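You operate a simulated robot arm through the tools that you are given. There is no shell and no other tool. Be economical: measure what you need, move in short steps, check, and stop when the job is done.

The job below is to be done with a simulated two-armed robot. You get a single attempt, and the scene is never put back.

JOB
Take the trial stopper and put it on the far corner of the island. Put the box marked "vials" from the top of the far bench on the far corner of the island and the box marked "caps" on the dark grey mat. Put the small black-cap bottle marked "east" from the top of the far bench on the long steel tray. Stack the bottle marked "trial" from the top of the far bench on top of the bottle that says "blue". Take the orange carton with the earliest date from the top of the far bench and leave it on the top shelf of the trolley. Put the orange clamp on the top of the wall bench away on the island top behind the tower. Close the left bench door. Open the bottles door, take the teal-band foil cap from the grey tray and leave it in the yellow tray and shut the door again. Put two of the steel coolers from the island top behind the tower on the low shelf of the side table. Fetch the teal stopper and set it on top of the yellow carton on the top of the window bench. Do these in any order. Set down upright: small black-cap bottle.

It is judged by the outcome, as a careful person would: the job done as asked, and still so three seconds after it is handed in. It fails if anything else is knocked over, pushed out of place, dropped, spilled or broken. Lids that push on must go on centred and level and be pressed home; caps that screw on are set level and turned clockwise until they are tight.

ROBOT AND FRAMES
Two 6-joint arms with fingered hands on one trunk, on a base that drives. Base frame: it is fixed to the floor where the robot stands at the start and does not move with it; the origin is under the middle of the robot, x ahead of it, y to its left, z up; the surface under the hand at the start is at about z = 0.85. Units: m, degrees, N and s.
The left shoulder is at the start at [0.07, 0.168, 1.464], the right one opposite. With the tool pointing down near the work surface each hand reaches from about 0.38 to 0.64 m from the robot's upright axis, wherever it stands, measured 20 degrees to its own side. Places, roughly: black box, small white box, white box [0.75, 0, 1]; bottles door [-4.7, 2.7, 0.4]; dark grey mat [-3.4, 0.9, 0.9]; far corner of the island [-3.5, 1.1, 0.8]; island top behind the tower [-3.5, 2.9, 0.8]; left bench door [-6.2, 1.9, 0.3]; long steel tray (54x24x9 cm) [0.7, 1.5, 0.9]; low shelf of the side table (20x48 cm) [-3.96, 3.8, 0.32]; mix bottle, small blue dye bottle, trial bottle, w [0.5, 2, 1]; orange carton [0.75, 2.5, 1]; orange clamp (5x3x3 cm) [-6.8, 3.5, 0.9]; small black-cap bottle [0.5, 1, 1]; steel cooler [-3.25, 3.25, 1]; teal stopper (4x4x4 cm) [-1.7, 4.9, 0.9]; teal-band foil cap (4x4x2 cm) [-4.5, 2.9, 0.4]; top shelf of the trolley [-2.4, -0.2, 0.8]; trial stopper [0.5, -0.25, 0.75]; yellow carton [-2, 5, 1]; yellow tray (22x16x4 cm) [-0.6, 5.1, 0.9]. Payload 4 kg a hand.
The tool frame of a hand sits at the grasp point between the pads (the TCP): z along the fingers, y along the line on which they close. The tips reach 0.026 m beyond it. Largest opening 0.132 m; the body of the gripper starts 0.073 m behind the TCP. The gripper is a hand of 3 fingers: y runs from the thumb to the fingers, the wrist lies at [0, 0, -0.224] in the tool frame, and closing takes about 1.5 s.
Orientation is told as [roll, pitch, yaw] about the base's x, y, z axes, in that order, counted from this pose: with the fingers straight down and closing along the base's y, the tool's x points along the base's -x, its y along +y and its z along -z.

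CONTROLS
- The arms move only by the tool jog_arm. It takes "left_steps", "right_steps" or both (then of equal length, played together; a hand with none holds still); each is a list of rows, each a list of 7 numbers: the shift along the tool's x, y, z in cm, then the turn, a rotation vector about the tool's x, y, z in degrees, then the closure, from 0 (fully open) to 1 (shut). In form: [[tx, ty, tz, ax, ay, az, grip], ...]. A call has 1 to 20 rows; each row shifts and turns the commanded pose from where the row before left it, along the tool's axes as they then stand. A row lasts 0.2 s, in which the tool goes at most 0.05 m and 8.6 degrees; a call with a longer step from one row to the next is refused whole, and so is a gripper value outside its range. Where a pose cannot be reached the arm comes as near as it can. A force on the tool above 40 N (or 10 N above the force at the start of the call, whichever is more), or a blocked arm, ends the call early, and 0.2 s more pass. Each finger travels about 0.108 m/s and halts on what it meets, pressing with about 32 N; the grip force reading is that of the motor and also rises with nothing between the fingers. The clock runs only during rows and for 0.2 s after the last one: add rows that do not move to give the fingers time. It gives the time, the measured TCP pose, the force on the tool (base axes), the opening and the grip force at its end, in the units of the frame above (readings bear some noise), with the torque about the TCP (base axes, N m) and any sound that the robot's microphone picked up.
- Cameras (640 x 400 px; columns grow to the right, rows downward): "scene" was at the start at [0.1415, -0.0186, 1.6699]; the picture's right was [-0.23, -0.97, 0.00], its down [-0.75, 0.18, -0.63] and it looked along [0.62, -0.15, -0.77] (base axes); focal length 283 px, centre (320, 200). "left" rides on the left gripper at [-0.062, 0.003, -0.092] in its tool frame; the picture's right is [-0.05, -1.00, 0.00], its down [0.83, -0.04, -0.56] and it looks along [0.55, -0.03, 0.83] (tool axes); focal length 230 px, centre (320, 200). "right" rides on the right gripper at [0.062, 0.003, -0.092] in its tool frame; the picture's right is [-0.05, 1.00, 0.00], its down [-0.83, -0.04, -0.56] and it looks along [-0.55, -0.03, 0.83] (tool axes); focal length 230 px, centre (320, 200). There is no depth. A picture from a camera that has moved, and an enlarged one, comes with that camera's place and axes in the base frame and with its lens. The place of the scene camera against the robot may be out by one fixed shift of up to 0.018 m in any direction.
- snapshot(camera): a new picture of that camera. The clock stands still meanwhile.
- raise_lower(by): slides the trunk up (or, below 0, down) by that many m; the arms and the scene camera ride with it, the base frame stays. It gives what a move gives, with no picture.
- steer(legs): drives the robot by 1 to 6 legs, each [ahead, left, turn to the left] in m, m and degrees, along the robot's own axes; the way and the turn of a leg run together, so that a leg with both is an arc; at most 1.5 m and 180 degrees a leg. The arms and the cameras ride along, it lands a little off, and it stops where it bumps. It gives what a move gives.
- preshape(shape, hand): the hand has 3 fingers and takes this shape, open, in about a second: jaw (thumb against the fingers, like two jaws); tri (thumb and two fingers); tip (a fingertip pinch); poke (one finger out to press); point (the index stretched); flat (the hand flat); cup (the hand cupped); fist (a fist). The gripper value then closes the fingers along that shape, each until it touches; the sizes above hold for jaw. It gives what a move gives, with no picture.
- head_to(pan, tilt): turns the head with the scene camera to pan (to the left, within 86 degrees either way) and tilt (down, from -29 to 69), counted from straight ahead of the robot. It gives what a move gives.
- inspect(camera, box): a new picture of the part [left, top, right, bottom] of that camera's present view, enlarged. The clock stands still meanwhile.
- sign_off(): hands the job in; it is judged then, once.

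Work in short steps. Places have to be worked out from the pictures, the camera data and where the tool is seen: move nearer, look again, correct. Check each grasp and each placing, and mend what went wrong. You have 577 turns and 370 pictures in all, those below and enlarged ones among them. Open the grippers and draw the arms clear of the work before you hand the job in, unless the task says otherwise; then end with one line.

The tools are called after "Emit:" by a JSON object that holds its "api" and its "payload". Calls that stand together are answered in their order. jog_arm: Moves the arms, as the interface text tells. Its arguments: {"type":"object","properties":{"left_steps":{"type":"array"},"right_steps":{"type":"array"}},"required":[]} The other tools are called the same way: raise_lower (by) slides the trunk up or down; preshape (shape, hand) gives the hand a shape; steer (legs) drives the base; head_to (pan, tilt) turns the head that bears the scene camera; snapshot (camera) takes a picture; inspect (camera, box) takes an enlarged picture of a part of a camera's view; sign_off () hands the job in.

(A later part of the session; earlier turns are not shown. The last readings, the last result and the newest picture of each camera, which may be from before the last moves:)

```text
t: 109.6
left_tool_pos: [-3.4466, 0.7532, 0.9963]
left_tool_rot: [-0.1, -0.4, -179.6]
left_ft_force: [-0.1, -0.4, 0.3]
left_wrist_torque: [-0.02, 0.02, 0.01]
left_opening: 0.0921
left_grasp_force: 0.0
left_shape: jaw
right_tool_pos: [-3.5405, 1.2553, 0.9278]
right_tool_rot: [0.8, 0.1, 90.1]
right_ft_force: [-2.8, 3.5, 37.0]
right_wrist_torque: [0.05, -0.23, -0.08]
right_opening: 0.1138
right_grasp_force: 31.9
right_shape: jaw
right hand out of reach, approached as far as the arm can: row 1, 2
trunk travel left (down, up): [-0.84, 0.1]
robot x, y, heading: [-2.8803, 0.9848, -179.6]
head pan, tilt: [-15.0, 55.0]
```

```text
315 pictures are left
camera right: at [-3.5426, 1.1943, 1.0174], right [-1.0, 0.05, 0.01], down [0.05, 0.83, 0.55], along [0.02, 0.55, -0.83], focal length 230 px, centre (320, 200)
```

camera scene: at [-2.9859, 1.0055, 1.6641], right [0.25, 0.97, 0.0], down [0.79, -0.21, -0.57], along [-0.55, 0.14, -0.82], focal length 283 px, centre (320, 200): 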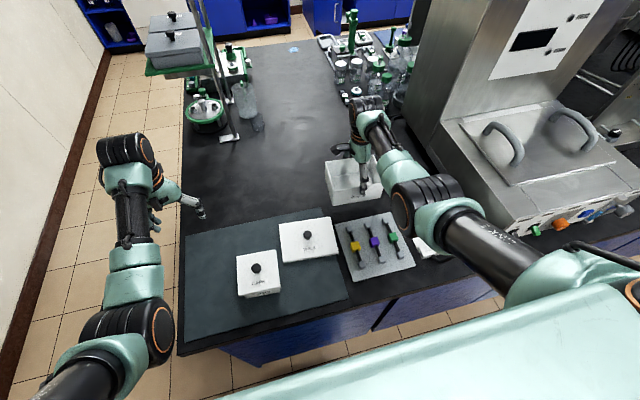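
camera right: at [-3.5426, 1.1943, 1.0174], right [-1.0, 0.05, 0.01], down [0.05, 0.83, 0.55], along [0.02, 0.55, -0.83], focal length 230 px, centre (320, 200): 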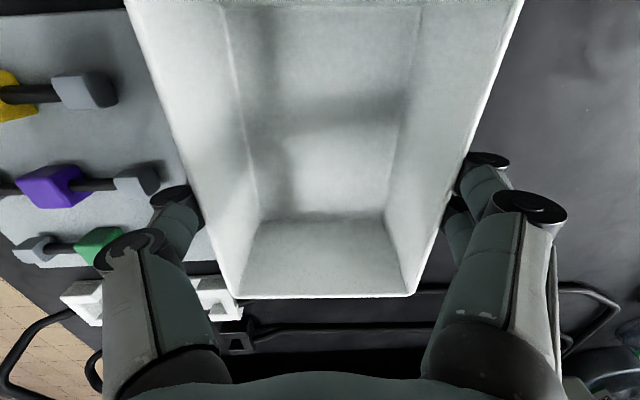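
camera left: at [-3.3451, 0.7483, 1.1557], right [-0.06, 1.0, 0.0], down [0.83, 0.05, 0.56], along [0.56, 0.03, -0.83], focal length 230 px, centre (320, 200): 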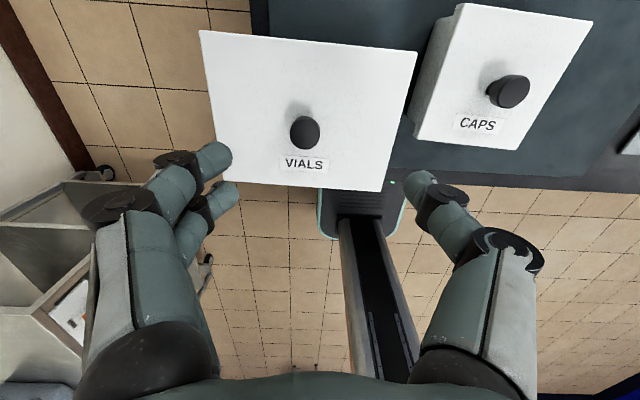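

Body is down with clearance to the tray. Ease, open and rise.

Emit:
{"api": "jog_arm", "payload": {"right_steps": [[0, 0, -0.3, 0, 0, 0, 0.5], [0, 0, 0, 0, 0, 0, 0.1], [0, 0, 0, 0, 0, 0, 0], [0, 0, 0, 0, 0, 0, 0], [0, -0.3, -2, 0, 0, 0, 0], [0, 0, -2, 0, 0, 0, 0], [0, 0, -2, 0, 0, 0, 0], [0, -2, -2, 0, 0, 0, 0], [0, -3, -2, 0, 0, 0, 0]]}}

Emit:
{"api": "snapshot", "payload": {"camera": "right"}}

Emit:
{"api": "snapshot", "payload": {"camera": "scene"}}

```text
t: 111.6
left_tool_pos: [-3.4503, 0.7536, 0.9918]
left_tool_rot: [0.0, 0.0, -179.5]
left_ft_force: [0.3, -0.2, -0.4]
left_wrist_torque: [-0.01, 0.0, -0.01]
left_opening: 0.0918
left_grasp_force: 0.0
left_shape: jaw
right_tool_pos: [-3.5641, 1.2584, 0.9931]
right_tool_rot: [-0.4, 0.2, 90.1]
right_ft_force: [-0.5, 0.4, 0.5]
right_wrist_torque: [0.0, 0.0, -0.02]
right_opening: 0.132
right_grasp_force: 0.0
right_shape: jaw
right hand out of reach, approached as far as the arm can: row 5, 6, 7, 8, 9
trunk travel left (down, up): [-0.84, 0.1]
robot x, y, heading: [-2.8813, 0.9898, -179.3]
head pan, tilt: [-15.0, 55.0]
```

```text
314 pictures are left
camera right: at [-3.5677, 1.1987, 1.0845], right [-1.0, 0.05, -0.01], down [0.04, 0.83, 0.55], along [0.03, 0.55, -0.83], focal length 230 px, centre (320, 200)
```

right: 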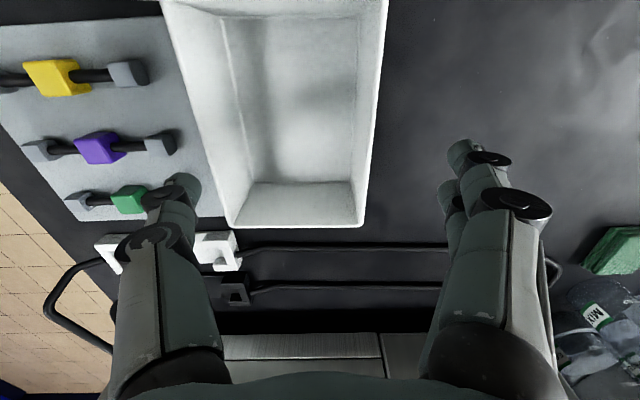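

```text
313 pictures are left
camera scene: at [-2.9856, 1.005, 1.5941], right [0.25, 0.97, 0.0], down [0.79, -0.21, -0.57], along [-0.55, 0.14, -0.82], focal length 283 px, centre (320, 200)
```

scene: 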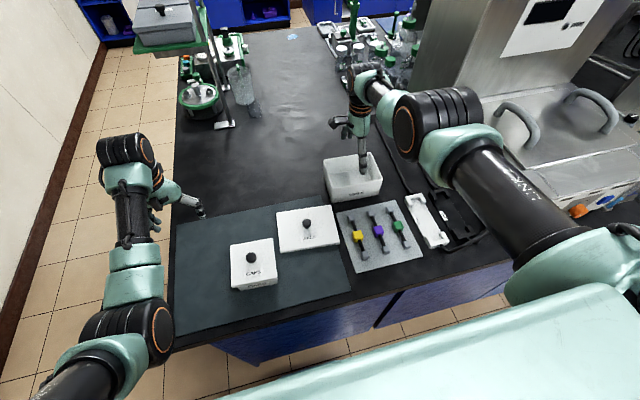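

Body stands at about [-3.537, 1.255]. Raise trunk, draw the hand back and turn it to fetch the lid.

Emit:
{"api": "raise_lower", "payload": {"by": 0.07}}

Emit:
{"api": "jog_arm", "payload": {"right_steps": [[0, -4, 0, 0, 0, 0, 0.3], [0, -4, 0, 0, 0, 0, 0.3], [0, -4, 0, 0, 0, 0, 0.3], [2, -3, 0, 0, 0, -8, 0.3], [0, 0, 0, 0, 0, -8, 0.3], [0, 0, 0, 0, 0, -8, 0.3], [0, 0, 0, 0, 0, -8, 0.3], [0, 0, 0, 0, 0, -8, 0.3], [0, 0, 0, 0, 0, -8, 0.3], [0, 0, 0, 0, 0, -8, 0.3], [0, 0, 0, 0, 0, -8, 0.3], [0, 0, 0, 0, 0, -8, 0.3], [0, 0, 0, 0, 0, -8, 0.3], [0, 0, 0, 0, 0, -8, 0.3], [0, 0, 0, 0, 0, -2, 0.3]]}}

Emit:
{"api": "snapshot", "payload": {"camera": "right"}}

```text
t: 112.7
left_tool_pos: [-3.4502, 0.7546, 1.0627]
left_tool_rot: [0.0, 0.0, -179.6]
left_ft_force: [-0.6, 0.3, 0.0]
left_wrist_torque: [0.02, 0.0, 0.02]
left_opening: 0.0922
left_grasp_force: 0.1
left_shape: jaw
right_tool_pos: [-3.5642, 1.2575, 1.063]
right_tool_rot: [-0.3, 0.2, 90.2]
right_ft_force: [0.3, -1.3, 0.0]
right_wrist_torque: [0.02, -0.03, 0.01]
right_opening: 0.1321
right_grasp_force: 0.0
right_shape: jaw
trunk travel left (down, up): [-0.91, 0.03]
robot x, y, heading: [-2.8811, 0.9877, -179.8]
head pan, tilt: [-15.0, 55.0]
```

```text
t: 115.9
left_tool_pos: [-3.4497, 0.755, 1.0638]
left_tool_rot: [0.0, 0.0, -179.6]
left_ft_force: [0.5, 0.4, 0.4]
left_wrist_torque: [0.01, 0.0, 0.01]
left_opening: 0.092
left_grasp_force: 0.1
left_shape: jaw
right_tool_pos: [-3.5522, 1.2445, 1.0276]
right_tool_rot: [0.2, 0.6, -179.9]
right_ft_force: [0.1, -0.2, 0.0]
right_wrist_torque: [0.01, -0.02, -0.02]
right_opening: 0.0925
right_grasp_force: 0.0
right_shape: jaw
right hand out of reach, approached as far as the arm can: row 1, 2, 3, 4
trunk travel left (down, up): [-0.91, 0.03]
robot x, y, heading: [-2.8827, 0.987, -179.9]
head pan, tilt: [-15.0, 55.0]
```

```text
312 pictures are left
camera right: at [-3.4923, 1.2432, 1.12], right [-0.05, -1.0, 0.0], down [-0.84, 0.04, 0.55], along [-0.55, 0.02, -0.84], focal length 230 px, centre (320, 200)
```

right: 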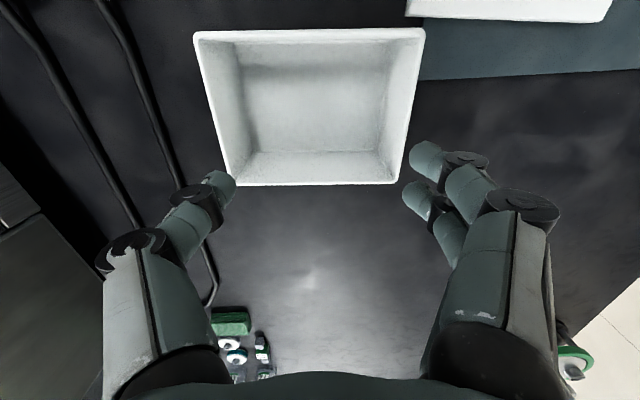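

Body centre ≈[-3.542, 1.249]. Now move over the lid near [-3.414, 1.076].

Emit:
{"api": "jog_arm", "payload": {"right_steps": [[3.5, 4, 0, 0, 0, 0, 0.4], [3.5, 4, 0, 0, 0, 0, 0.4], [3.5, 4, 0, 0, 0, 0, 0.4], [3.3, 4, 0, 0, 0, 0, 0.4], [0, 1, 0, 0, 0, 0, 0.4]]}}

Emit:
{"api": "snapshot", "payload": {"camera": "right"}}

```text
refused: row 1 steps farther than a row can; nothing moved
```

```text
311 pictures are left
camera right: at [-3.4923, 1.2432, 1.12], right [-0.05, -1.0, 0.0], down [-0.84, 0.04, 0.55], along [-0.55, 0.02, -0.84], focal length 230 px, centre (320, 200)
```

right: 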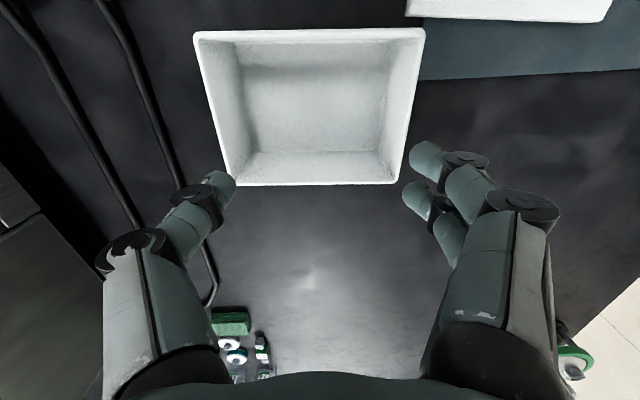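

Row was over 5 cm; use smaller rows.

Emit:
{"api": "jog_arm", "payload": {"right_steps": [[2.8, 3.4, 0, 0, 0, 0, 0.4], [2.8, 3.4, 0, 0, 0, 0, 0.4], [2.8, 3.4, 0, 0, 0, 0, 0.4], [2.8, 3.4, 0, 0, 0, 0, 0.4], [2.6, 3.4, 0, 0, 0, 0, 0.4], [0, 0, 0, 0, 0, 0, 0.4]]}}

Emit:
{"api": "snapshot", "payload": {"camera": "right"}}

```text
t: 117.3
left_tool_pos: [-3.4504, 0.7551, 1.0629]
left_tool_rot: [0.0, 0.0, -179.7]
left_ft_force: [0.0, -0.1, -0.7]
left_wrist_torque: [-0.01, 0.0, 0.01]
left_opening: 0.0919
left_grasp_force: 0.1
left_shape: jaw
right_tool_pos: [-3.5145, 1.0609, 0.99]
right_tool_rot: [0.2, 0.5, -179.9]
right_ft_force: [-1.1, -0.5, -0.6]
right_wrist_torque: [-0.04, 0.01, -0.05]
right_opening: 0.0798
right_grasp_force: 0.0
right_shape: jaw
right hand out of reach, approached as far as the arm can: row 1, 2, 3, 4, 5
trunk travel left (down, up): [-0.91, 0.03]
robot x, y, heading: [-2.8814, 0.9863, -179.6]
head pan, tilt: [-15.0, 55.0]
```

```text
310 pictures are left
camera right: at [-3.4539, 1.0601, 1.0806], right [-0.05, -1.0, 0.0], down [-0.84, 0.04, 0.55], along [-0.55, 0.03, -0.84], focal length 230 px, centre (320, 200)
```

right: 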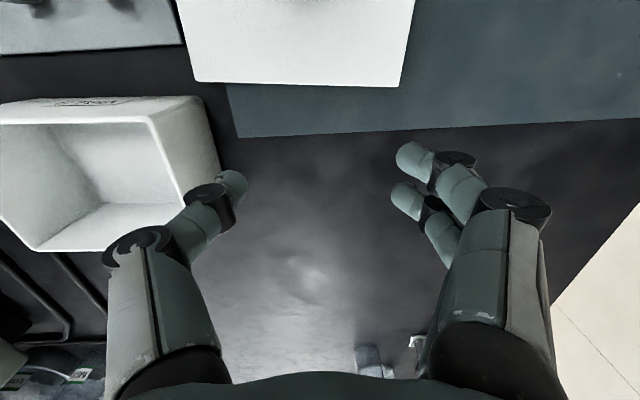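

The commanded height was beyond reach; bring command down and back toward the lid.

Emit:
{"api": "jog_arm", "payload": {"right_steps": [[3, 0, 2, 0, 0, 0, 0.4], [3, 0, 2, 0, 0, 0, 0.4], [1, 0, 0, 0, 0, 0, 0.4], [0, 0, 0, 0, 0, 0, 0.4]]}}

Emit:
{"api": "snapshot", "payload": {"camera": "right"}}

```text
t: 118.3
left_tool_pos: [-3.4501, 0.7548, 1.0635]
left_tool_rot: [0.0, 0.0, -179.6]
left_ft_force: [0.8, 0.5, 0.1]
left_wrist_torque: [-0.02, 0.03, 0.0]
left_opening: 0.092
left_grasp_force: 0.1
left_shape: jaw
right_tool_pos: [-3.4807, 1.0476, 0.9295]
right_tool_rot: [0.1, 0.5, -179.9]
right_ft_force: [0.1, 0.5, 0.6]
right_wrist_torque: [0.02, 0.03, 0.02]
right_opening: 0.0797
right_grasp_force: 0.0
right_shape: jaw
right hand out of reach, approached as far as the arm can: row 1, 2, 3
trunk travel left (down, up): [-0.91, 0.03]
robot x, y, heading: [-2.8838, 0.9894, -179.6]
head pan, tilt: [-15.0, 55.0]
```

```text
309 pictures are left
camera right: at [-3.4199, 1.0477, 1.0214], right [-0.05, -1.0, 0.0], down [-0.83, 0.04, 0.55], along [-0.55, 0.03, -0.84], focal length 230 px, centre (320, 200)
```

right: 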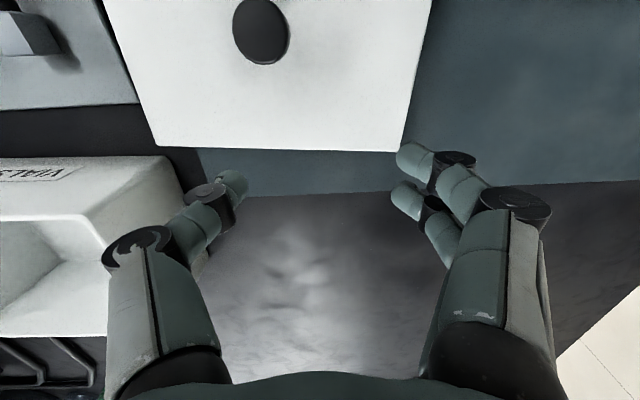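

Keep pulling back, with a bit of rise.

Emit:
{"api": "jog_arm", "payload": {"right_steps": [[3, -0.5, -1.5, 0, 0, 0, 0.4], [3, -0.5, -1.5, 0, 0, 0, 0.4], [0, 0, 0, 0, 0, 0, 0.4]]}}

Emit:
{"api": "snapshot", "payload": {"camera": "right"}}

```text
t: 119.1
left_tool_pos: [-3.45, 0.7552, 1.0639]
left_tool_rot: [0.0, 0.0, -179.6]
left_ft_force: [0.2, -0.3, -0.2]
left_wrist_torque: [-0.01, 0.0, -0.04]
left_opening: 0.092
left_grasp_force: 0.1
left_shape: jaw
right_tool_pos: [-3.475, 1.0396, 0.9279]
right_tool_rot: [0.3, 0.4, -179.9]
right_ft_force: [-0.8, 0.2, 0.3]
right_wrist_torque: [-0.06, -0.01, -0.01]
right_opening: 0.0798
right_grasp_force: 0.1
right_shape: jaw
right hand out of reach, approached as far as the arm can: row 1, 2
trunk travel left (down, up): [-0.91, 0.03]
robot x, y, heading: [-2.8807, 0.9909, -179.3]
head pan, tilt: [-15.0, 55.0]
```

```text
308 pictures are left
camera right: at [-3.4152, 1.0384, 1.0192], right [-0.05, -1.0, 0.0], down [-0.83, 0.04, 0.55], along [-0.55, 0.03, -0.84], focal length 230 px, centre (320, 200)
```

right: 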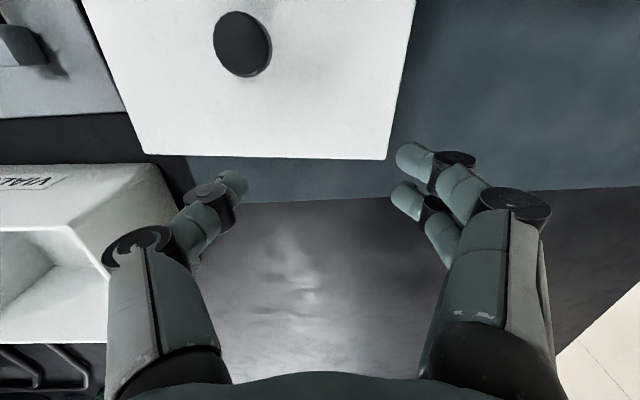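

Reach is poor with the hand this central. Pull back more, then shift the robot left 0.2 m so the hand works further to its side.

Emit:
{"api": "jog_arm", "payload": {"right_steps": [[3, -1, 0, 0, 0, 0, 0.4], [3, -1, 0, 0, 0, 0, 0.4], [3, -1, 0, 0, 0, 0, 0.4], [0, 0, 0, 0, 0, 0, 0.4]]}}

Emit:
{"api": "snapshot", "payload": {"camera": "scene"}}

```text
t: 120.1
left_tool_pos: [-3.4478, 0.7532, 1.0652]
left_tool_rot: [0.0, -0.1, -179.6]
left_ft_force: [0.2, 0.6, 0.5]
left_wrist_torque: [0.01, -0.02, 0.0]
left_opening: 0.0919
left_grasp_force: 0.1
left_shape: jaw
right_tool_pos: [-3.455, 1.0463, 0.893]
right_tool_rot: [0.1, -0.5, -179.8]
right_ft_force: [-6.6, 0.2, 38.1]
right_wrist_torque: [-0.56, 0.13, -0.13]
right_opening: 0.0778
right_grasp_force: 0.1
right_shape: jaw
right hand out of reach, approached as far as the arm can: row 1, 2, 3
trunk travel left (down, up): [-0.91, 0.03]
robot x, y, heading: [-2.8812, 0.9891, -179.6]
head pan, tilt: [-15.0, 55.0]
```

```text
307 pictures are left
camera scene: at [-2.9811, 1.004, 1.6652], right [0.25, 0.97, 0.0], down [0.79, -0.21, -0.58], along [-0.56, 0.14, -0.82], focal length 283 px, centre (320, 200)
```

scene: 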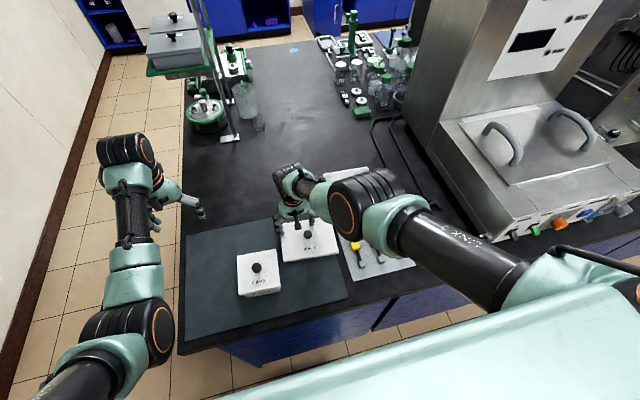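

The commanded pose had drifted far too close to the robot (out of the workspace). Raise the trunk 3 cm to free the hand from the lid, then bring the command back out.

Emit:
{"api": "raise_lower", "payload": {"by": 0.03}}

Emit:
{"api": "jog_arm", "payload": {"right_steps": [[-4.5, 0, 0, 0, 0, 0, 0.4], [-4.5, 0, 0, 0, 0, 0, 0.4], [-4.5, 0, 0, 0, 0, 0, 0.4], [-4.5, 0, 0, 0, 0, 0, 0.4], [-4.5, 0, 0, 0, 0, 0, 0.4], [-4.5, 0, 0, 0, 0, 0, 0.4]]}}

Emit:
{"api": "snapshot", "payload": {"camera": "right"}}

```text
t: 120.8
left_tool_pos: [-3.4493, 0.7539, 1.0937]
left_tool_rot: [0.0, -0.1, -179.5]
left_ft_force: [0.6, -0.1, -0.1]
left_wrist_torque: [-0.01, 0.06, 0.02]
left_opening: 0.0921
left_grasp_force: 0.1
left_shape: jaw
right_tool_pos: [-3.4488, 1.0472, 0.9164]
right_tool_rot: [0.1, 0.5, -179.8]
right_ft_force: [-0.6, 0.1, -0.6]
right_wrist_torque: [0.05, 0.02, -0.02]
right_opening: 0.0792
right_grasp_force: 0.0
right_shape: jaw
trunk travel left (down, up): [-0.94, 0.0]
robot x, y, heading: [-2.8792, 0.9889, -179.9]
head pan, tilt: [-15.0, 55.0]
```

```text
t: 122.2
left_tool_pos: [-3.45, 0.7547, 1.0905]
left_tool_rot: [0.0, 0.0, -179.6]
left_ft_force: [-0.5, -0.1, -0.9]
left_wrist_torque: [0.0, -0.01, 0.02]
left_opening: 0.092
left_grasp_force: 0.1
left_shape: jaw
right_tool_pos: [-3.5067, 1.0884, 0.9845]
right_tool_rot: [0.1, 0.5, -179.9]
right_ft_force: [-0.2, -0.3, 0.5]
right_wrist_torque: [0.01, 0.0, 0.0]
right_opening: 0.0789
right_grasp_force: 0.1
right_shape: jaw
right hand out of reach, approached as far as the arm can: row 1, 2, 3, 4, 5, 6
trunk travel left (down, up): [-0.94, 0.0]
robot x, y, heading: [-2.8803, 0.9923, -179.6]
head pan, tilt: [-15.0, 55.0]
```

```text
306 pictures are left
camera right: at [-3.4464, 1.0864, 1.0766], right [-0.05, -1.0, 0.0], down [-0.84, 0.04, 0.55], along [-0.55, 0.03, -0.84], focal length 230 px, centre (320, 200)
```

right: 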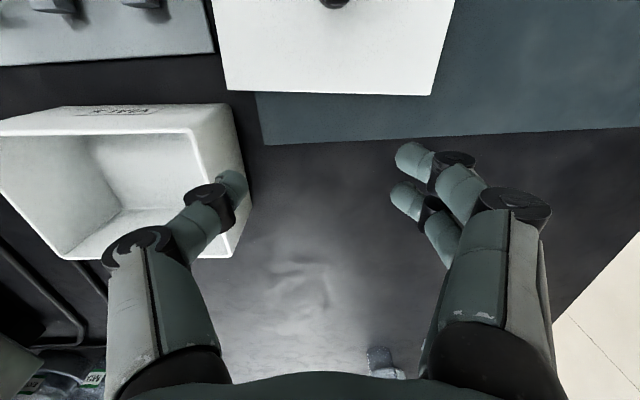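

Bring the command to about [-3.41, 1.08, 1.0].

Emit:
{"api": "jog_arm", "payload": {"right_steps": [[-3.5, 0, 1, 0, 0, 0, 0.4], [-3.5, 0, 2, 0, 0, 0, 0.4], [-3.5, 0, 3, 0, 0, 0, 0.4], [-3, 1, 3, 0, 0, 0, 0.4], [-2, 1, 1, 0, 0, 0, 0.4], [0, 0, 0, 0, 0, 0, 0.4]]}}

Emit:
{"api": "snapshot", "payload": {"camera": "right"}}

```text
t: 123.6
left_tool_pos: [-3.4503, 0.7542, 1.0922]
left_tool_rot: [0.0, 0.0, -179.6]
left_ft_force: [0.3, 0.0, -0.2]
left_wrist_torque: [-0.01, 0.02, 0.02]
left_opening: 0.092
left_grasp_force: 0.0
left_shape: jaw
right_tool_pos: [-3.5084, 1.09, 0.988]
right_tool_rot: [0.2, 0.4, -180.0]
right_ft_force: [0.2, -0.3, 0.5]
right_wrist_torque: [0.01, 0.0, 0.02]
right_opening: 0.0791
right_grasp_force: 0.1
right_shape: jaw
right hand out of reach, approached as far as the arm can: row 1, 2, 3, 4, 5
trunk travel left (down, up): [-0.94, 0.0]
robot x, y, heading: [-2.8856, 0.9877, -179.6]
head pan, tilt: [-15.0, 55.0]
```

```text
305 pictures are left
camera right: at [-3.4478, 1.088, 1.0779], right [-0.05, -1.0, 0.0], down [-0.83, 0.04, 0.55], along [-0.55, 0.03, -0.84], focal length 230 px, centre (320, 200)
```

right: 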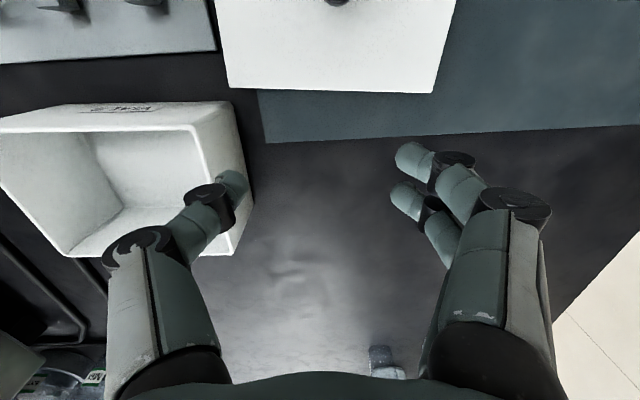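

The arm seems locked straight (singular), so inward moves don't take. I'll tilt the hand a bit (which bends the elbow) while pulling back, rising is safe here.

Emit:
{"api": "jog_arm", "payload": {"right_steps": [[1.5, 0, 0, 0, -8, 0, 0.4], [2, 0, 0, 0, -8, 0, 0.4], [3, 0, 0, 0, 0, 0, 0.4], [3, 0, 0, 0, 0, 0, 0.4], [0, 0, 0, 0, 0, 0, 0.4]]}}

Emit:
{"api": "snapshot", "payload": {"camera": "right"}}

```text
t: 124.8
left_tool_pos: [-3.4512, 0.7552, 1.0932]
left_tool_rot: [0.0, 0.0, -179.5]
left_ft_force: [-0.2, 0.9, 0.4]
left_wrist_torque: [0.01, -0.03, -0.01]
left_opening: 0.0916
left_grasp_force: 0.1
left_shape: jaw
right_tool_pos: [-3.5078, 1.063, 0.9096]
right_tool_rot: [0.0, -15.6, -180.1]
right_ft_force: [-0.4, 0.7, -0.4]
right_wrist_torque: [0.01, 0.02, -0.02]
right_opening: 0.0792
right_grasp_force: 0.0
right_shape: jaw
right hand out of reach, approached as far as the arm can: row 1, 2, 3, 4
trunk travel left (down, up): [-0.94, 0.0]
robot x, y, heading: [-2.8808, 0.9883, -179.8]
head pan, tilt: [-15.0, 55.0]
```

```text
304 pictures are left
camera right: at [-3.4237, 1.0608, 0.9806], right [-0.05, -1.0, 0.02], down [-0.65, 0.04, 0.76], along [-0.76, 0.03, -0.65], focal length 230 px, centre (320, 200)
```

right: 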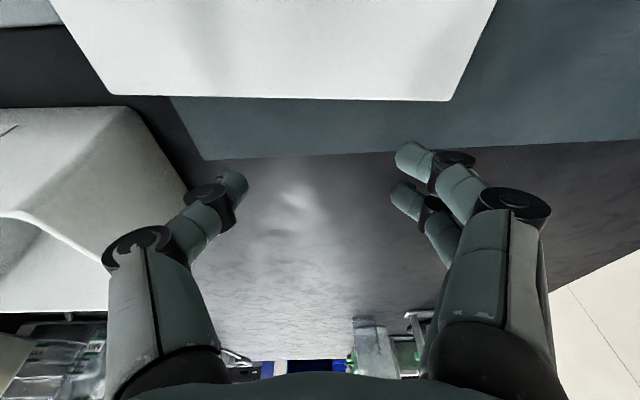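

Still straight. Un-tilt while rising and see whether the elbow unlocks.

Emit:
{"api": "jog_arm", "payload": {"right_steps": [[1, 2, -3, 0, 8, 0, 0.4], [1, 2, -3, 0, 7.6, 0, 0.4], [2, 2, -3, 0, 0, 0, 0.4], [3, 3, 0, 0, 0, 0, 0.4], [3, 3, 0, 0, 0, 0, 0.4]]}}

```text
t: 126.0
left_tool_pos: [-3.4507, 0.7539, 1.0933]
left_tool_rot: [0.0, 0.0, -179.7]
left_ft_force: [-0.2, 0.3, -1.2]
left_wrist_torque: [0.0, 0.02, 0.01]
left_opening: 0.092
left_grasp_force: 0.0
left_shape: jaw
right_tool_pos: [-3.4537, 0.9722, 0.9665]
right_tool_rot: [0.1, -0.1, 179.7]
right_ft_force: [-0.1, 0.2, -0.7]
right_wrist_torque: [0.0, -0.03, 0.0]
right_opening: 0.0792
right_grasp_force: 0.0
right_shape: jaw
right hand out of reach, approached as far as the arm can: row 3, 4, 5
trunk travel left (down, up): [-0.94, 0.0]
robot x, y, heading: [-2.8807, 0.9916, -179.5]
head pan, tilt: [-15.0, 55.0]
```

Now try moving outward (to the right) and back.

Emit:
{"api": "jog_arm", "payload": {"right_steps": [[0, -3, 0, 0, 0, 0, 0.4], [1, -3, 0, 0, 0, 0, 0.4], [2, -3, 0, 0, 0, 0, 0.4], [3, -1, 0, 0, 0, 0, 0.4], [0, 0, 0, 0, 0, 0, 0.4]]}}

Emit:
{"api": "snapshot", "payload": {"camera": "right"}}

```text
t: 127.2
left_tool_pos: [-3.4516, 0.754, 1.092]
left_tool_rot: [0.0, 0.0, -179.6]
left_ft_force: [-0.8, 0.3, -0.5]
left_wrist_torque: [0.01, -0.01, 0.04]
left_opening: 0.0921
left_grasp_force: 0.1
left_shape: jaw
right_tool_pos: [-3.4544, 1.0422, 0.9222]
right_tool_rot: [0.1, 0.1, -179.9]
right_ft_force: [-0.5, 0.4, -1.0]
right_wrist_torque: [-0.02, -0.01, 0.01]
right_opening: 0.079
right_grasp_force: 0.1
right_shape: jaw
right hand out of reach, approached as far as the arm can: row 1, 2, 3, 4
trunk travel left (down, up): [-0.94, 0.0]
robot x, y, heading: [-2.8835, 0.9898, -179.6]
head pan, tilt: [-15.0, 55.0]
```

```text
303 pictures are left
camera right: at [-3.3936, 1.0402, 1.0128], right [-0.05, -1.0, 0.0], down [-0.83, 0.04, 0.55], along [-0.55, 0.03, -0.83], focal length 230 px, centre (320, 200)
```

right: 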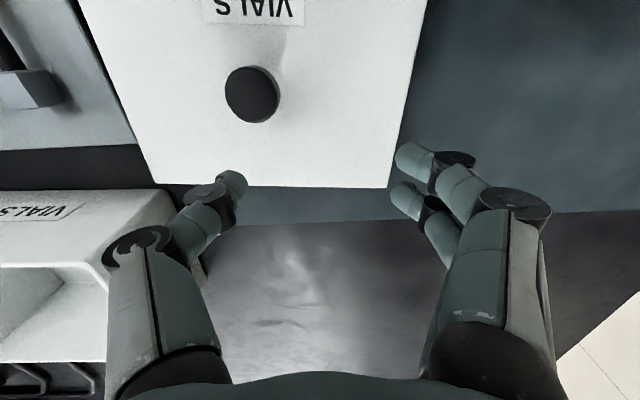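

Test a pure upward move.

Emit:
{"api": "jog_arm", "payload": {"right_steps": [[0, 0, -2, 0, 0, 0, 0.4], [0, 0, -2, 0, 0, 0, 0.4], [0, 0, -2, 0, 0, 0, 0.4], [0, 0, -2, 0, 0, 0, 0.4], [0, 0, -2, 0, 0, 0, 0.4], [0, 0, -2, 0, 0, 0, 0.4]]}}

```text
t: 128.6
left_tool_pos: [-3.4502, 0.7539, 1.092]
left_tool_rot: [0.0, -0.1, -179.6]
left_ft_force: [-0.6, 0.1, 1.1]
left_wrist_torque: [0.03, 0.03, -0.01]
left_opening: 0.092
left_grasp_force: 0.2
left_shape: jaw
right_tool_pos: [-3.5039, 1.0251, 1.0162]
right_tool_rot: [0.2, 0.2, -179.9]
right_ft_force: [-0.1, 0.9, 0.2]
right_wrist_torque: [-0.01, -0.01, 0.01]
right_opening: 0.079
right_grasp_force: 0.1
right_shape: jaw
right hand out of reach, approached as far as the arm can: row 1, 2, 3, 4, 5, 6
trunk travel left (down, up): [-0.94, 0.0]
robot x, y, heading: [-2.8801, 0.9874, -179.6]
head pan, tilt: [-15.0, 55.0]
```

The right elbow is straight and stuck. I'll back off into open floor and unwind the arm with a long swing.

Emit:
{"api": "steer", "payload": {"legs": [[-0.65, 0, 0]]}}

Emit:
{"api": "jog_arm", "payload": {"right_steps": [[1, 0, 4, 0, 0, 0, 0.4], [1, 0, 4, 0, 0, 0, 0.4], [1, 0, 4, 0, 0, 0, 0.4], [1, 0, 4, 0, 0, 0, 0.4], [1, 0, 4, 0, 0, 0, 0.4], [1, 0, 4, 0, 0, 0, 0.4], [2, 0, 3, 0, 0, 0, 0.4], [2, 0, 3, 0, 0, 0, 0.4], [2, 0, 3, 0, 0, 0, 0.4], [2, 0, 3, 0, 0, 0, 0.4]]}}

```text
t: 132.2
left_tool_pos: [-2.8044, 0.7588, 1.0934]
left_tool_rot: [0.0, 0.0, -180.0]
left_ft_force: [-0.1, 0.1, 0.4]
left_wrist_torque: [0.04, -0.01, 0.0]
left_opening: 0.0919
left_grasp_force: 0.0
left_shape: jaw
right_tool_pos: [-2.8551, 1.0311, 1.0153]
right_tool_rot: [0.1, 0.1, 179.8]
right_ft_force: [-0.6, 0.6, 0.8]
right_wrist_torque: [0.02, -0.03, 0.03]
right_opening: 0.0791
right_grasp_force: 0.1
right_shape: jaw
trunk travel left (down, up): [-0.94, 0.0]
robot x, y, heading: [-2.2313, 0.9912, -179.8]
head pan, tilt: [-15.0, 55.0]
```

```text
t: 134.4
left_tool_pos: [-2.8026, 0.7601, 1.0934]
left_tool_rot: [0.0, 0.0, -179.8]
left_ft_force: [-0.3, -0.3, 0.1]
left_wrist_torque: [-0.02, 0.02, 0.04]
left_opening: 0.0919
left_grasp_force: 0.0
left_shape: jaw
right_tool_pos: [-2.638, 1.086, 0.7453]
right_tool_rot: [0.2, 0.0, 179.8]
right_ft_force: [-0.1, 0.0, 0.8]
right_wrist_torque: [0.02, -0.01, -0.01]
right_opening: 0.0791
right_grasp_force: 0.0
right_shape: jaw
right hand out of reach, approached as far as the arm can: row 1, 2, 3, 4, 5, 6, 7, 8, 9, 10
trunk travel left (down, up): [-0.94, 0.0]
robot x, y, heading: [-2.2368, 0.9932, -179.9]
head pan, tilt: [-15.0, 55.0]
```

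Still straight. Tilt the tool strongly forward in free space to force the elbow to bend.

Emit:
{"api": "jog_arm", "payload": {"right_steps": [[0, 0, 0, 0, -8.5, 0, 0.4], [0, 0, 0, 0, -8.5, 0, 0.4], [0, 0, 0, 0, -8.5, 0, 0.4], [0, 0, 0, 0, -8.5, 0, 0.4], [0, 0, 0, 0, -8.5, 0, 0.4], [0, 0, 0, 0, -8.5, 0, 0.4], [0, 0, 0, 0, -8.5, 0, 0.4], [0, 0, 0, 0, -8.5, 0, 0.4], [0, 0, -3, 0, 0, 0, 0.4], [0, 0, -3, 0, 0, 0, 0.4], [0, 0, 0, 0, 0, 0, 0.4]]}}

```text
t: 137.0
left_tool_pos: [-2.8031, 0.761, 1.0922]
left_tool_rot: [0.0, -0.1, -179.8]
left_ft_force: [0.4, -0.5, -0.2]
left_wrist_torque: [-0.02, -0.01, 0.0]
left_opening: 0.0921
left_grasp_force: 0.1
left_shape: jaw
right_tool_pos: [-2.6248, 1.1446, 0.819]
right_tool_rot: [-18.5, -63.0, -165.6]
right_ft_force: [-0.1, -0.3, 0.7]
right_wrist_torque: [0.0, -0.03, -0.03]
right_opening: 0.0792
right_grasp_force: 0.1
right_shape: jaw
right hand out of reach, approached as far as the arm can: row 5, 6, 7, 8, 10
trunk travel left (down, up): [-0.94, 0.0]
robot x, y, heading: [-2.2326, 0.9888, -179.9]
head pan, tilt: [-15.0, 55.0]
stopped in row 11 (right hand): the arm was blocked; the commanded pose is now the measured one
```

Elbow is a bit bent now. Raise the hand while tilted, then untilt.

Emit:
{"api": "jog_arm", "payload": {"right_steps": [[-3, 0, -1.5, 0, 0, 0, 0.4], [-3, 0, -1.5, 0, 0, 0, 0.4], [-3, 0, -1.5, 0, 0, 0, 0.4], [-3, 0, -1.5, 0, 0, 0, 0.4], [-3, 0, -1.5, 0, 0, 0, 0.4], [-3, 0, -1.5, 0, 0, 0, 0.4]]}}

Emit:
{"api": "snapshot", "payload": {"camera": "scene"}}

```text
t: 137.9
left_tool_pos: [-2.8021, 0.7602, 1.0928]
left_tool_rot: [-0.1, -0.2, -179.8]
left_ft_force: [0.6, -0.3, -1.0]
left_wrist_torque: [0.01, -0.03, 0.0]
left_opening: 0.092
left_grasp_force: 0.1
left_shape: jaw
right_tool_pos: [-2.6295, 1.1821, 0.9287]
right_tool_rot: [-35.7, -60.9, -145.4]
right_ft_force: [-1.0, -0.4, -0.4]
right_wrist_torque: [0.02, 0.03, 0.03]
right_opening: 0.0789
right_grasp_force: 0.1
right_shape: jaw
trunk travel left (down, up): [-0.94, 0.0]
robot x, y, heading: [-2.2365, 0.9896, -179.9]
head pan, tilt: [-15.0, 55.0]
stopped in row 4 (right hand): the arm was blocked; the commanded pose is now the measured one
```

```text
302 pictures are left
camera scene: at [-2.3359, 1.0089, 1.6942], right [0.26, 0.97, 0.0], down [0.79, -0.21, -0.57], along [-0.55, 0.15, -0.82], focal length 283 px, centre (320, 200)
```

scene: 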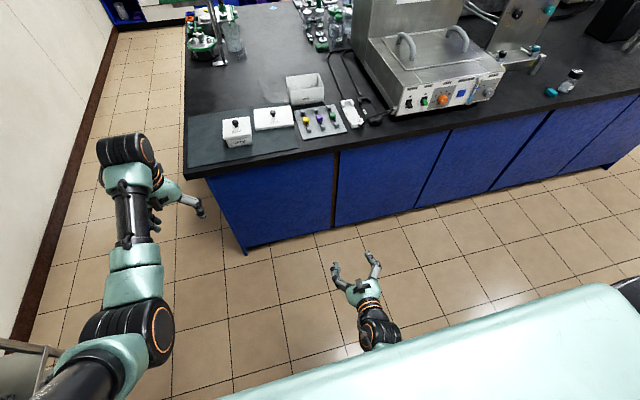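

Now untilt the hand to pointing down.

Emit:
{"api": "jog_arm", "payload": {"right_steps": [[0, 0, 0, 0, 8.2, 0, 0.4], [0, 0, 0, 0, 8.2, 0, 0.4], [0, 0, 0, 0, 8.2, 0, 0.4], [0, 0, 0, 0, 8.2, 0, 0.4], [0, 0, 0, 0, 8.2, 0, 0.4], [0, 0, 0, 0, 8.2, 0, 0.4], [0, 0, 0, 0, 8.2, 0, 0.4], [0, 0, 0, 0, 8.2, 0, 0.4], [0, 0, 0, 0, 0, 0, 0.4]]}}

Emit:
{"api": "snapshot", "payload": {"camera": "scene"}}

```text
t: 139.2
left_tool_pos: [-2.8034, 0.7603, 1.0916]
left_tool_rot: [0.0, 0.0, -179.8]
left_ft_force: [-0.5, 0.0, 1.0]
left_wrist_torque: [0.0, -0.04, 0.0]
left_opening: 0.0922
left_grasp_force: 0.0
left_shape: jaw
right_tool_pos: [-2.6235, 1.2476, 0.925]
right_tool_rot: [-30.2, -29.9, -160.1]
right_ft_force: [-0.1, 0.2, -0.3]
right_wrist_torque: [0.01, 0.01, 0.0]
right_opening: 0.0792
right_grasp_force: 0.0
right_shape: jaw
right hand out of reach, approached as far as the arm can: row 1, 2
trunk travel left (down, up): [-0.94, 0.0]
robot x, y, heading: [-2.2321, 0.9926, -180.1]
head pan, tilt: [-15.0, 55.0]
stopped in row 6 (right hand): the arm was blocked; the commanded pose is now the measured one
```

```text
301 pictures are left
camera scene: at [-2.3383, 1.0085, 1.694], right [0.26, 0.97, 0.0], down [0.79, -0.21, -0.57], along [-0.55, 0.15, -0.82], focal length 283 px, centre (320, 200)
```

scene: 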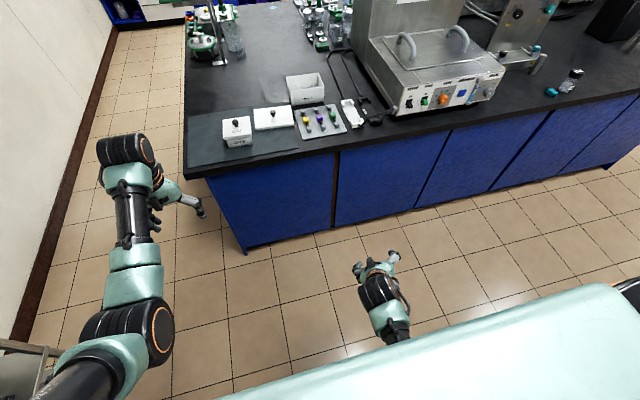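

Move the hand outward to the right while rotating the rest to pointing down.

Emit:
{"api": "jog_arm", "payload": {"right_steps": [[0.5, -3, 0.5, 0, 0, 0, 0.4], [0.5, -3, 0.5, -5.5, 6.2, 0, 0.4], [0, -3, 0.3, -5.5, 6.2, 0, 0.4], [0, -3, 0, -5.5, 6.2, 0, 0.4], [0, 0, 0, -5.5, 6.2, 0, 0.4], [0, 0, 0, -5.5, 6.2, 0, 0.4], [0, 0, 0, 0, 0, 0, 0.4]]}}

```text
t: 140.8
left_tool_pos: [-2.8031, 0.7604, 1.0929]
left_tool_rot: [0.0, -0.2, -180.0]
left_ft_force: [-0.1, 0.2, -0.3]
left_wrist_torque: [-0.02, -0.01, 0.04]
left_opening: 0.0922
left_grasp_force: 0.0
left_shape: jaw
right_tool_pos: [-2.6338, 1.3662, 0.9555]
right_tool_rot: [0.4, -0.2, -168.3]
right_ft_force: [0.3, 0.7, -0.1]
right_wrist_torque: [0.03, 0.0, -0.04]
right_opening: 0.0789
right_grasp_force: 0.0
right_shape: jaw
trunk travel left (down, up): [-0.94, 0.0]
robot x, y, heading: [-2.2343, 0.9901, -179.9]
head pan, tilt: [-15.0, 55.0]
```

Unlocked. Straighten yaw, lower the trunk 12 cm for better reach and raise the hands.

Emit:
{"api": "raise_lower", "payload": {"by": -0.14}}

Emit:
{"api": "jog_arm", "payload": {"right_steps": [[0, 2, -3, 0, 0, 8, 0.4], [-2, 2, -4, 0, 0, 3.7, 0.4], [-3, 2, -4, 0, 0, 0, 0.4], [-3, 2, -4, 0, 0, 0, 0.4], [-2, 2, -4, 0, 0, 0, 0.4]], "left_steps": [[1, 0, -1, 0, 0, 0, 0.4], [1, 0, -2, 0, 0, 0, 0.4], [1, 0, -2, 0, 0, 0, 0.4], [1, 0, -2, 0, 0, 0, 0.4], [0, 0, 0, 0, 0, 0, 0.4]]}}

```text
t: 142.4
left_tool_pos: [-2.8027, 0.7597, 0.9529]
left_tool_rot: [0.0, 0.0, -179.8]
left_ft_force: [-0.1, -0.3, -0.3]
left_wrist_torque: [-0.01, -0.05, 0.01]
left_opening: 0.0921
left_grasp_force: 0.0
left_shape: jaw
right_tool_pos: [-2.6331, 1.3648, 0.8151]
right_tool_rot: [0.1, -0.3, -168.2]
right_ft_force: [-0.8, 0.7, -0.3]
right_wrist_torque: [0.01, 0.0, 0.02]
right_opening: 0.0791
right_grasp_force: 0.1
right_shape: jaw
trunk travel left (down, up): [-0.8, 0.14]
robot x, y, heading: [-2.2333, 0.9918, -179.9]
head pan, tilt: [-15.0, 55.0]
```

```text
refused: row 3 steps farther than a row can; nothing moved
```

Emit:
{"api": "jog_arm", "payload": {"right_steps": [[0, 2, -3, 0, 0, 8, 0.4], [-1, 2, -4, 0, 0, 3.7, 0.4], [-2, 2, -4, 0, 0, 0, 0.4], [-2, 2, -4, 0, 0, 0, 0.4], [-2, 2, -4, 0, 0, 0, 0.4]], "left_steps": [[1, 0, -1, 0, 0, 0, 0.4], [1, 0, -2, 0, 0, 0, 0.4], [1, 0, -2, 0, 0, 0, 0.4], [1, 0, -2, 0, 0, 0, 0.4], [0, 0, 0, 0, 0, 0, 0.4]]}}

```text
t: 143.6
left_tool_pos: [-2.7883, 0.7608, 0.975]
left_tool_rot: [0.0, -0.1, -179.9]
left_ft_force: [-1.0, 0.1, -0.7]
left_wrist_torque: [0.01, -0.01, 0.0]
left_opening: 0.0799
left_grasp_force: 0.1
left_shape: jaw
left hand out of reach, approached as far as the arm can: row 2, 3, 4
right_tool_pos: [-2.7078, 1.2926, 0.9457]
right_tool_rot: [0.2, -0.2, -179.9]
right_ft_force: [0.1, 0.0, -0.6]
right_wrist_torque: [0.01, 0.0, -0.01]
right_opening: 0.079
right_grasp_force: 0.0
right_shape: jaw
right hand out of reach, approached as far as the arm can: row 4, 5
trunk travel left (down, up): [-0.8, 0.14]
robot x, y, heading: [-2.2314, 0.9905, -179.9]
head pan, tilt: [-15.0, 55.0]
```

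The hand also cannot rise much when close in. Restore the trunk to its start height and drive so the lid is comfortably in front of the right hand.

Emit:
{"api": "raise_lower", "payload": {"by": 0.11}}

Emit:
{"api": "steer", "payload": {"legs": [[0.3, 0.17, 0], [0.3, 0, 0]]}}

Emit:
{"api": "snapshot", "payload": {"camera": "right"}}

Emit:
{"api": "snapshot", "payload": {"camera": "scene"}}

```text
t: 145.1
left_tool_pos: [-2.7882, 0.761, 1.0853]
left_tool_rot: [0.0, -0.2, -179.8]
left_ft_force: [0.0, 0.9, 0.7]
left_wrist_torque: [0.0, 0.04, 0.0]
left_opening: 0.0799
left_grasp_force: 0.1
left_shape: jaw
right_tool_pos: [-2.7071, 1.2934, 1.0554]
right_tool_rot: [0.3, -0.4, -179.9]
right_ft_force: [-0.9, 0.7, 0.2]
right_wrist_torque: [-0.01, 0.01, -0.01]
right_opening: 0.0793
right_grasp_force: 0.1
right_shape: jaw
trunk travel left (down, up): [-0.91, 0.03]
robot x, y, heading: [-2.2297, 0.9926, -179.8]
head pan, tilt: [-15.0, 55.0]
```

```text
t: 148.9
left_tool_pos: [-3.3822, 0.5864, 1.087]
left_tool_rot: [0.0, -0.2, -179.7]
left_ft_force: [0.5, 0.3, 0.9]
left_wrist_torque: [0.03, 0.02, 0.02]
left_opening: 0.0799
left_grasp_force: 0.0
left_shape: jaw
right_tool_pos: [-3.3028, 1.1177, 1.0559]
right_tool_rot: [0.3, -0.5, -179.7]
right_ft_force: [0.5, 0.5, -0.2]
right_wrist_torque: [0.03, 0.03, -0.03]
right_opening: 0.079
right_grasp_force: 0.1
right_shape: jaw
trunk travel left (down, up): [-0.91, 0.03]
robot x, y, heading: [-2.8294, 0.8193, -179.4]
head pan, tilt: [-15.0, 55.0]
```

```text
300 pictures are left
camera right: at [-3.2401, 1.1171, 1.1463], right [-0.05, -1.0, 0.01], down [-0.83, 0.04, 0.56], along [-0.56, 0.02, -0.83], focal length 230 px, centre (320, 200)
```

right: 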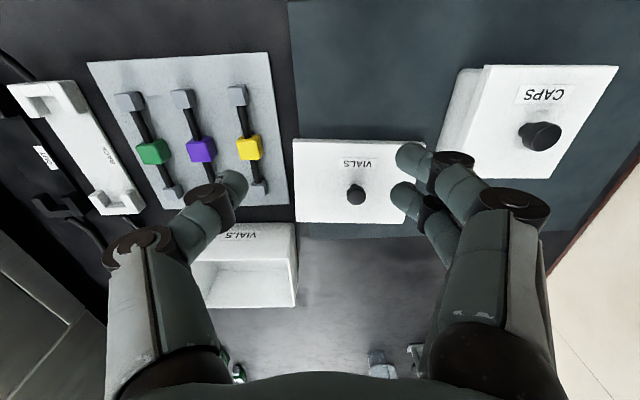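

```text
299 pictures are left
camera scene: at [-2.9308, 0.8355, 1.6644], right [0.25, 0.97, 0.0], down [0.79, -0.21, -0.57], along [-0.56, 0.15, -0.82], focal length 283 px, centre (320, 200)
```

scene: 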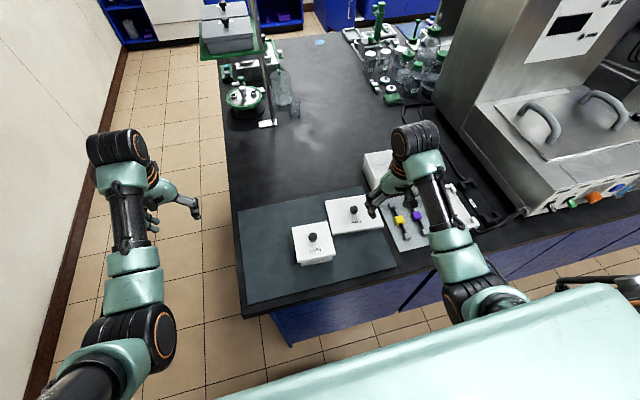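

Knob at about [-3.406, 1.076]. Move there, hover.

Emit:
{"api": "jog_arm", "payload": {"right_steps": [[-2.5, 1.4, 2, 0, 0, 0, 0.4], [-2.6, 1.4, 2, 0, 0, 0, 0.4], [-2.6, 1.4, 3, 0, 0, 0, 0.4], [-2.6, 0, 3, 0, 0, 0, 0.4], [0, 0, 2, 0, 0, 0, 0.4], [0, 0, 0, 0, 0, 0, 0.4]]}}

Emit:
{"api": "snapshot", "payload": {"camera": "right"}}

```text
t: 150.3
left_tool_pos: [-3.383, 0.5867, 1.0854]
left_tool_rot: [0.0, -0.1, -179.7]
left_ft_force: [0.0, -1.2, -0.2]
left_wrist_torque: [0.03, 0.04, 0.02]
left_opening: 0.08
left_grasp_force: 0.1
left_shape: jaw
right_tool_pos: [-3.4077, 1.0744, 0.9366]
right_tool_rot: [0.3, -0.5, -179.8]
right_ft_force: [-0.7, 0.1, -0.9]
right_wrist_torque: [0.02, 0.0, 0.01]
right_opening: 0.0791
right_grasp_force: 0.1
right_shape: jaw
trunk travel left (down, up): [-0.91, 0.03]
robot x, y, heading: [-2.8325, 0.8197, -179.5]
head pan, tilt: [-15.0, 55.0]
```

```text
298 pictures are left
camera right: at [-3.3453, 1.0736, 1.0267], right [-0.05, -1.0, 0.01], down [-0.83, 0.04, 0.56], along [-0.56, 0.02, -0.83], focal length 230 px, centre (320, 200)
```

right: 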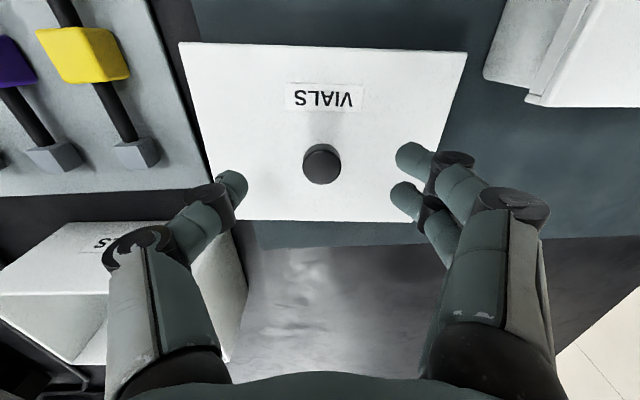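

Centred. Descend, grip, lift.

Emit:
{"api": "jog_arm", "payload": {"right_steps": [[0, 0, 2, 0, 0, 0, 0.4], [0, 0, 1.5, 0, 0, 0, 0.4], [0, 0, 0.4, 0, 0, 0, 0.4], [0, 0, 0, 0, 0, 0, 0.8], [0, 0, 0, 0, 0, 0, 1], [0, 0, 0, 0, 0, 0, 1], [0, 0, 0, 0, 0, 0, 1], [0, 0, 0, 0, 0, 0, 1], [0, 0, -2, 0, 0, 0, 1], [0, 0, -3, 0, 0, 0, 1], [0, 0, -3, 0, 0, 0, 1], [0, 0, -3, 0, 0, 0, 1]]}}

Emit:
{"api": "snapshot", "payload": {"camera": "right"}}

```text
t: 152.9
left_tool_pos: [-3.384, 0.5866, 1.0862]
left_tool_rot: [0.0, -0.1, -179.7]
left_ft_force: [-1.3, 1.0, 0.5]
left_wrist_torque: [0.02, -0.01, 0.02]
left_opening: 0.08
left_grasp_force: 0.1
left_shape: jaw
right_tool_pos: [-3.4075, 1.0762, 1.0069]
right_tool_rot: [0.4, -0.4, -179.7]
right_ft_force: [0.5, 1.6, -0.6]
right_wrist_torque: [-0.01, -0.04, -0.02]
right_opening: 0.0092
right_grasp_force: 31.9
right_shape: jaw
trunk travel left (down, up): [-0.91, 0.03]
robot x, y, heading: [-2.8293, 0.8217, -179.6]
head pan, tilt: [-15.0, 55.0]
```

```text
297 pictures are left
camera right: at [-3.3449, 1.0738, 1.0975], right [-0.05, -1.0, 0.01], down [-0.83, 0.04, 0.56], along [-0.56, 0.02, -0.83], focal length 230 px, centre (320, 200)
```

right: 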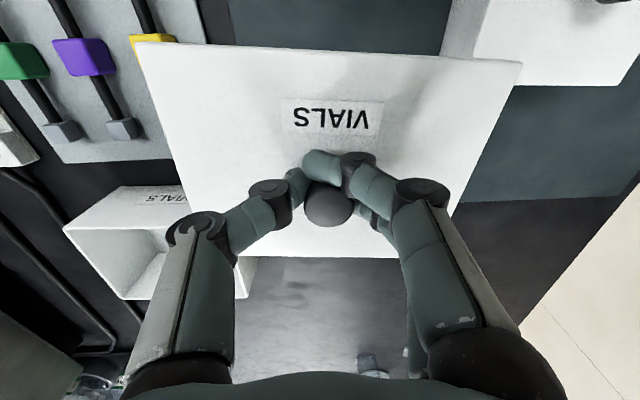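

Lid in hand. Raise it, lower the trunk 8 cm for reach, and drive towards the body.

Emit:
{"api": "jog_arm", "payload": {"right_steps": [[0, 0, -2, 0, 0, 0, 1], [-1, 0, -2, 0, 0, -1.9, 1], [-1, 0, -2, 0, 0, -1.9, 1], [0, 0, 0, 0, 0, 0, 1]]}}

Emit:
{"api": "raise_lower", "payload": {"by": -0.07}}

Emit:
{"api": "steer", "payload": {"legs": [[0, -0.17, 0], [0.06, 0, 0]]}}

Emit:
{"api": "snapshot", "payload": {"camera": "right"}}

Emit:
{"api": "snapshot", "payload": {"camera": "scene"}}

```text
t: 153.9
left_tool_pos: [-3.3822, 0.5866, 1.0854]
left_tool_rot: [0.0, -0.1, -179.8]
left_ft_force: [0.1, 0.3, -1.3]
left_wrist_torque: [0.03, -0.03, -0.01]
left_opening: 0.0798
left_grasp_force: 0.1
left_shape: jaw
right_tool_pos: [-3.4266, 1.0751, 1.0668]
right_tool_rot: [0.3, -0.4, -175.9]
right_ft_force: [0.6, 0.9, -1.4]
right_wrist_torque: [0.01, 0.01, 0.03]
right_opening: 0.0094
right_grasp_force: 31.8
right_shape: jaw
trunk travel left (down, up): [-0.91, 0.03]
robot x, y, heading: [-2.8297, 0.8176, -179.6]
head pan, tilt: [-15.0, 55.0]
```

```text
t: 155.0
left_tool_pos: [-3.3827, 0.5865, 1.0158]
left_tool_rot: [-0.1, -0.1, -179.7]
left_ft_force: [-0.6, -0.4, -0.2]
left_wrist_torque: [0.0, -0.01, -0.01]
left_opening: 0.0797
left_grasp_force: 0.1
left_shape: jaw
right_tool_pos: [-3.4276, 1.0737, 0.9983]
right_tool_rot: [0.3, -0.4, -176.0]
right_ft_force: [0.3, 0.5, -0.7]
right_wrist_torque: [-0.01, -0.02, -0.02]
right_opening: 0.0093
right_grasp_force: 32.2
right_shape: jaw
trunk travel left (down, up): [-0.84, 0.1]
robot x, y, heading: [-2.8341, 0.8198, -179.7]
head pan, tilt: [-15.0, 55.0]
```

```text
t: 157.1
left_tool_pos: [-3.4393, 0.7542, 1.0178]
left_tool_rot: [-0.1, -0.3, -179.6]
left_ft_force: [0.7, 0.4, -0.4]
left_wrist_torque: [0.01, 0.04, 0.0]
left_opening: 0.0794
left_grasp_force: 0.1
left_shape: jaw
right_tool_pos: [-3.4824, 1.243, 1.0008]
right_tool_rot: [0.2, -0.8, -175.9]
right_ft_force: [0.4, -0.5, -0.7]
right_wrist_torque: [0.01, 0.04, 0.04]
right_opening: 0.0093
right_grasp_force: 32.1
right_shape: jaw
trunk travel left (down, up): [-0.84, 0.1]
robot x, y, heading: [-2.8935, 0.9901, -179.7]
head pan, tilt: [-15.0, 55.0]
```

```text
296 pictures are left
camera right: at [-3.4198, 1.246, 1.091], right [0.02, -1.0, 0.0], down [-0.82, -0.01, 0.57], along [-0.57, -0.01, -0.82], focal length 230 px, centre (320, 200)
```

right: 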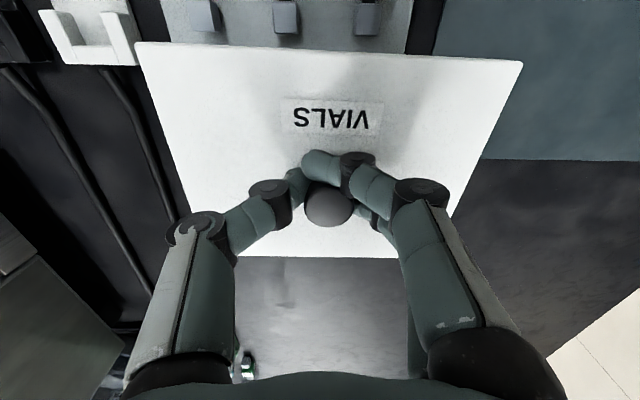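

```text
295 pictures are left
camera scene: at [-2.9857, 1.003, 1.595], right [0.25, 0.97, 0.0], down [0.79, -0.21, -0.58], along [-0.56, 0.15, -0.82], focal length 283 px, centre (320, 200)
```

scene: 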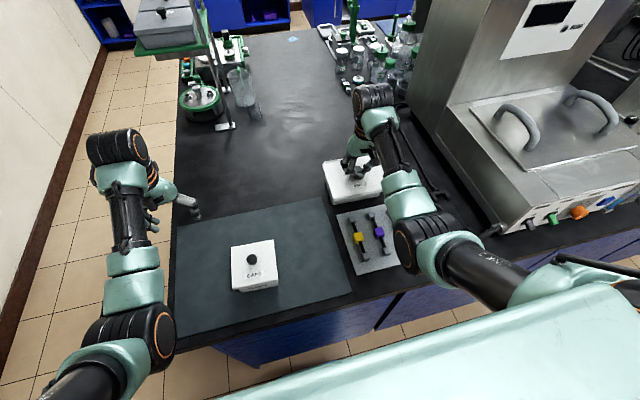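

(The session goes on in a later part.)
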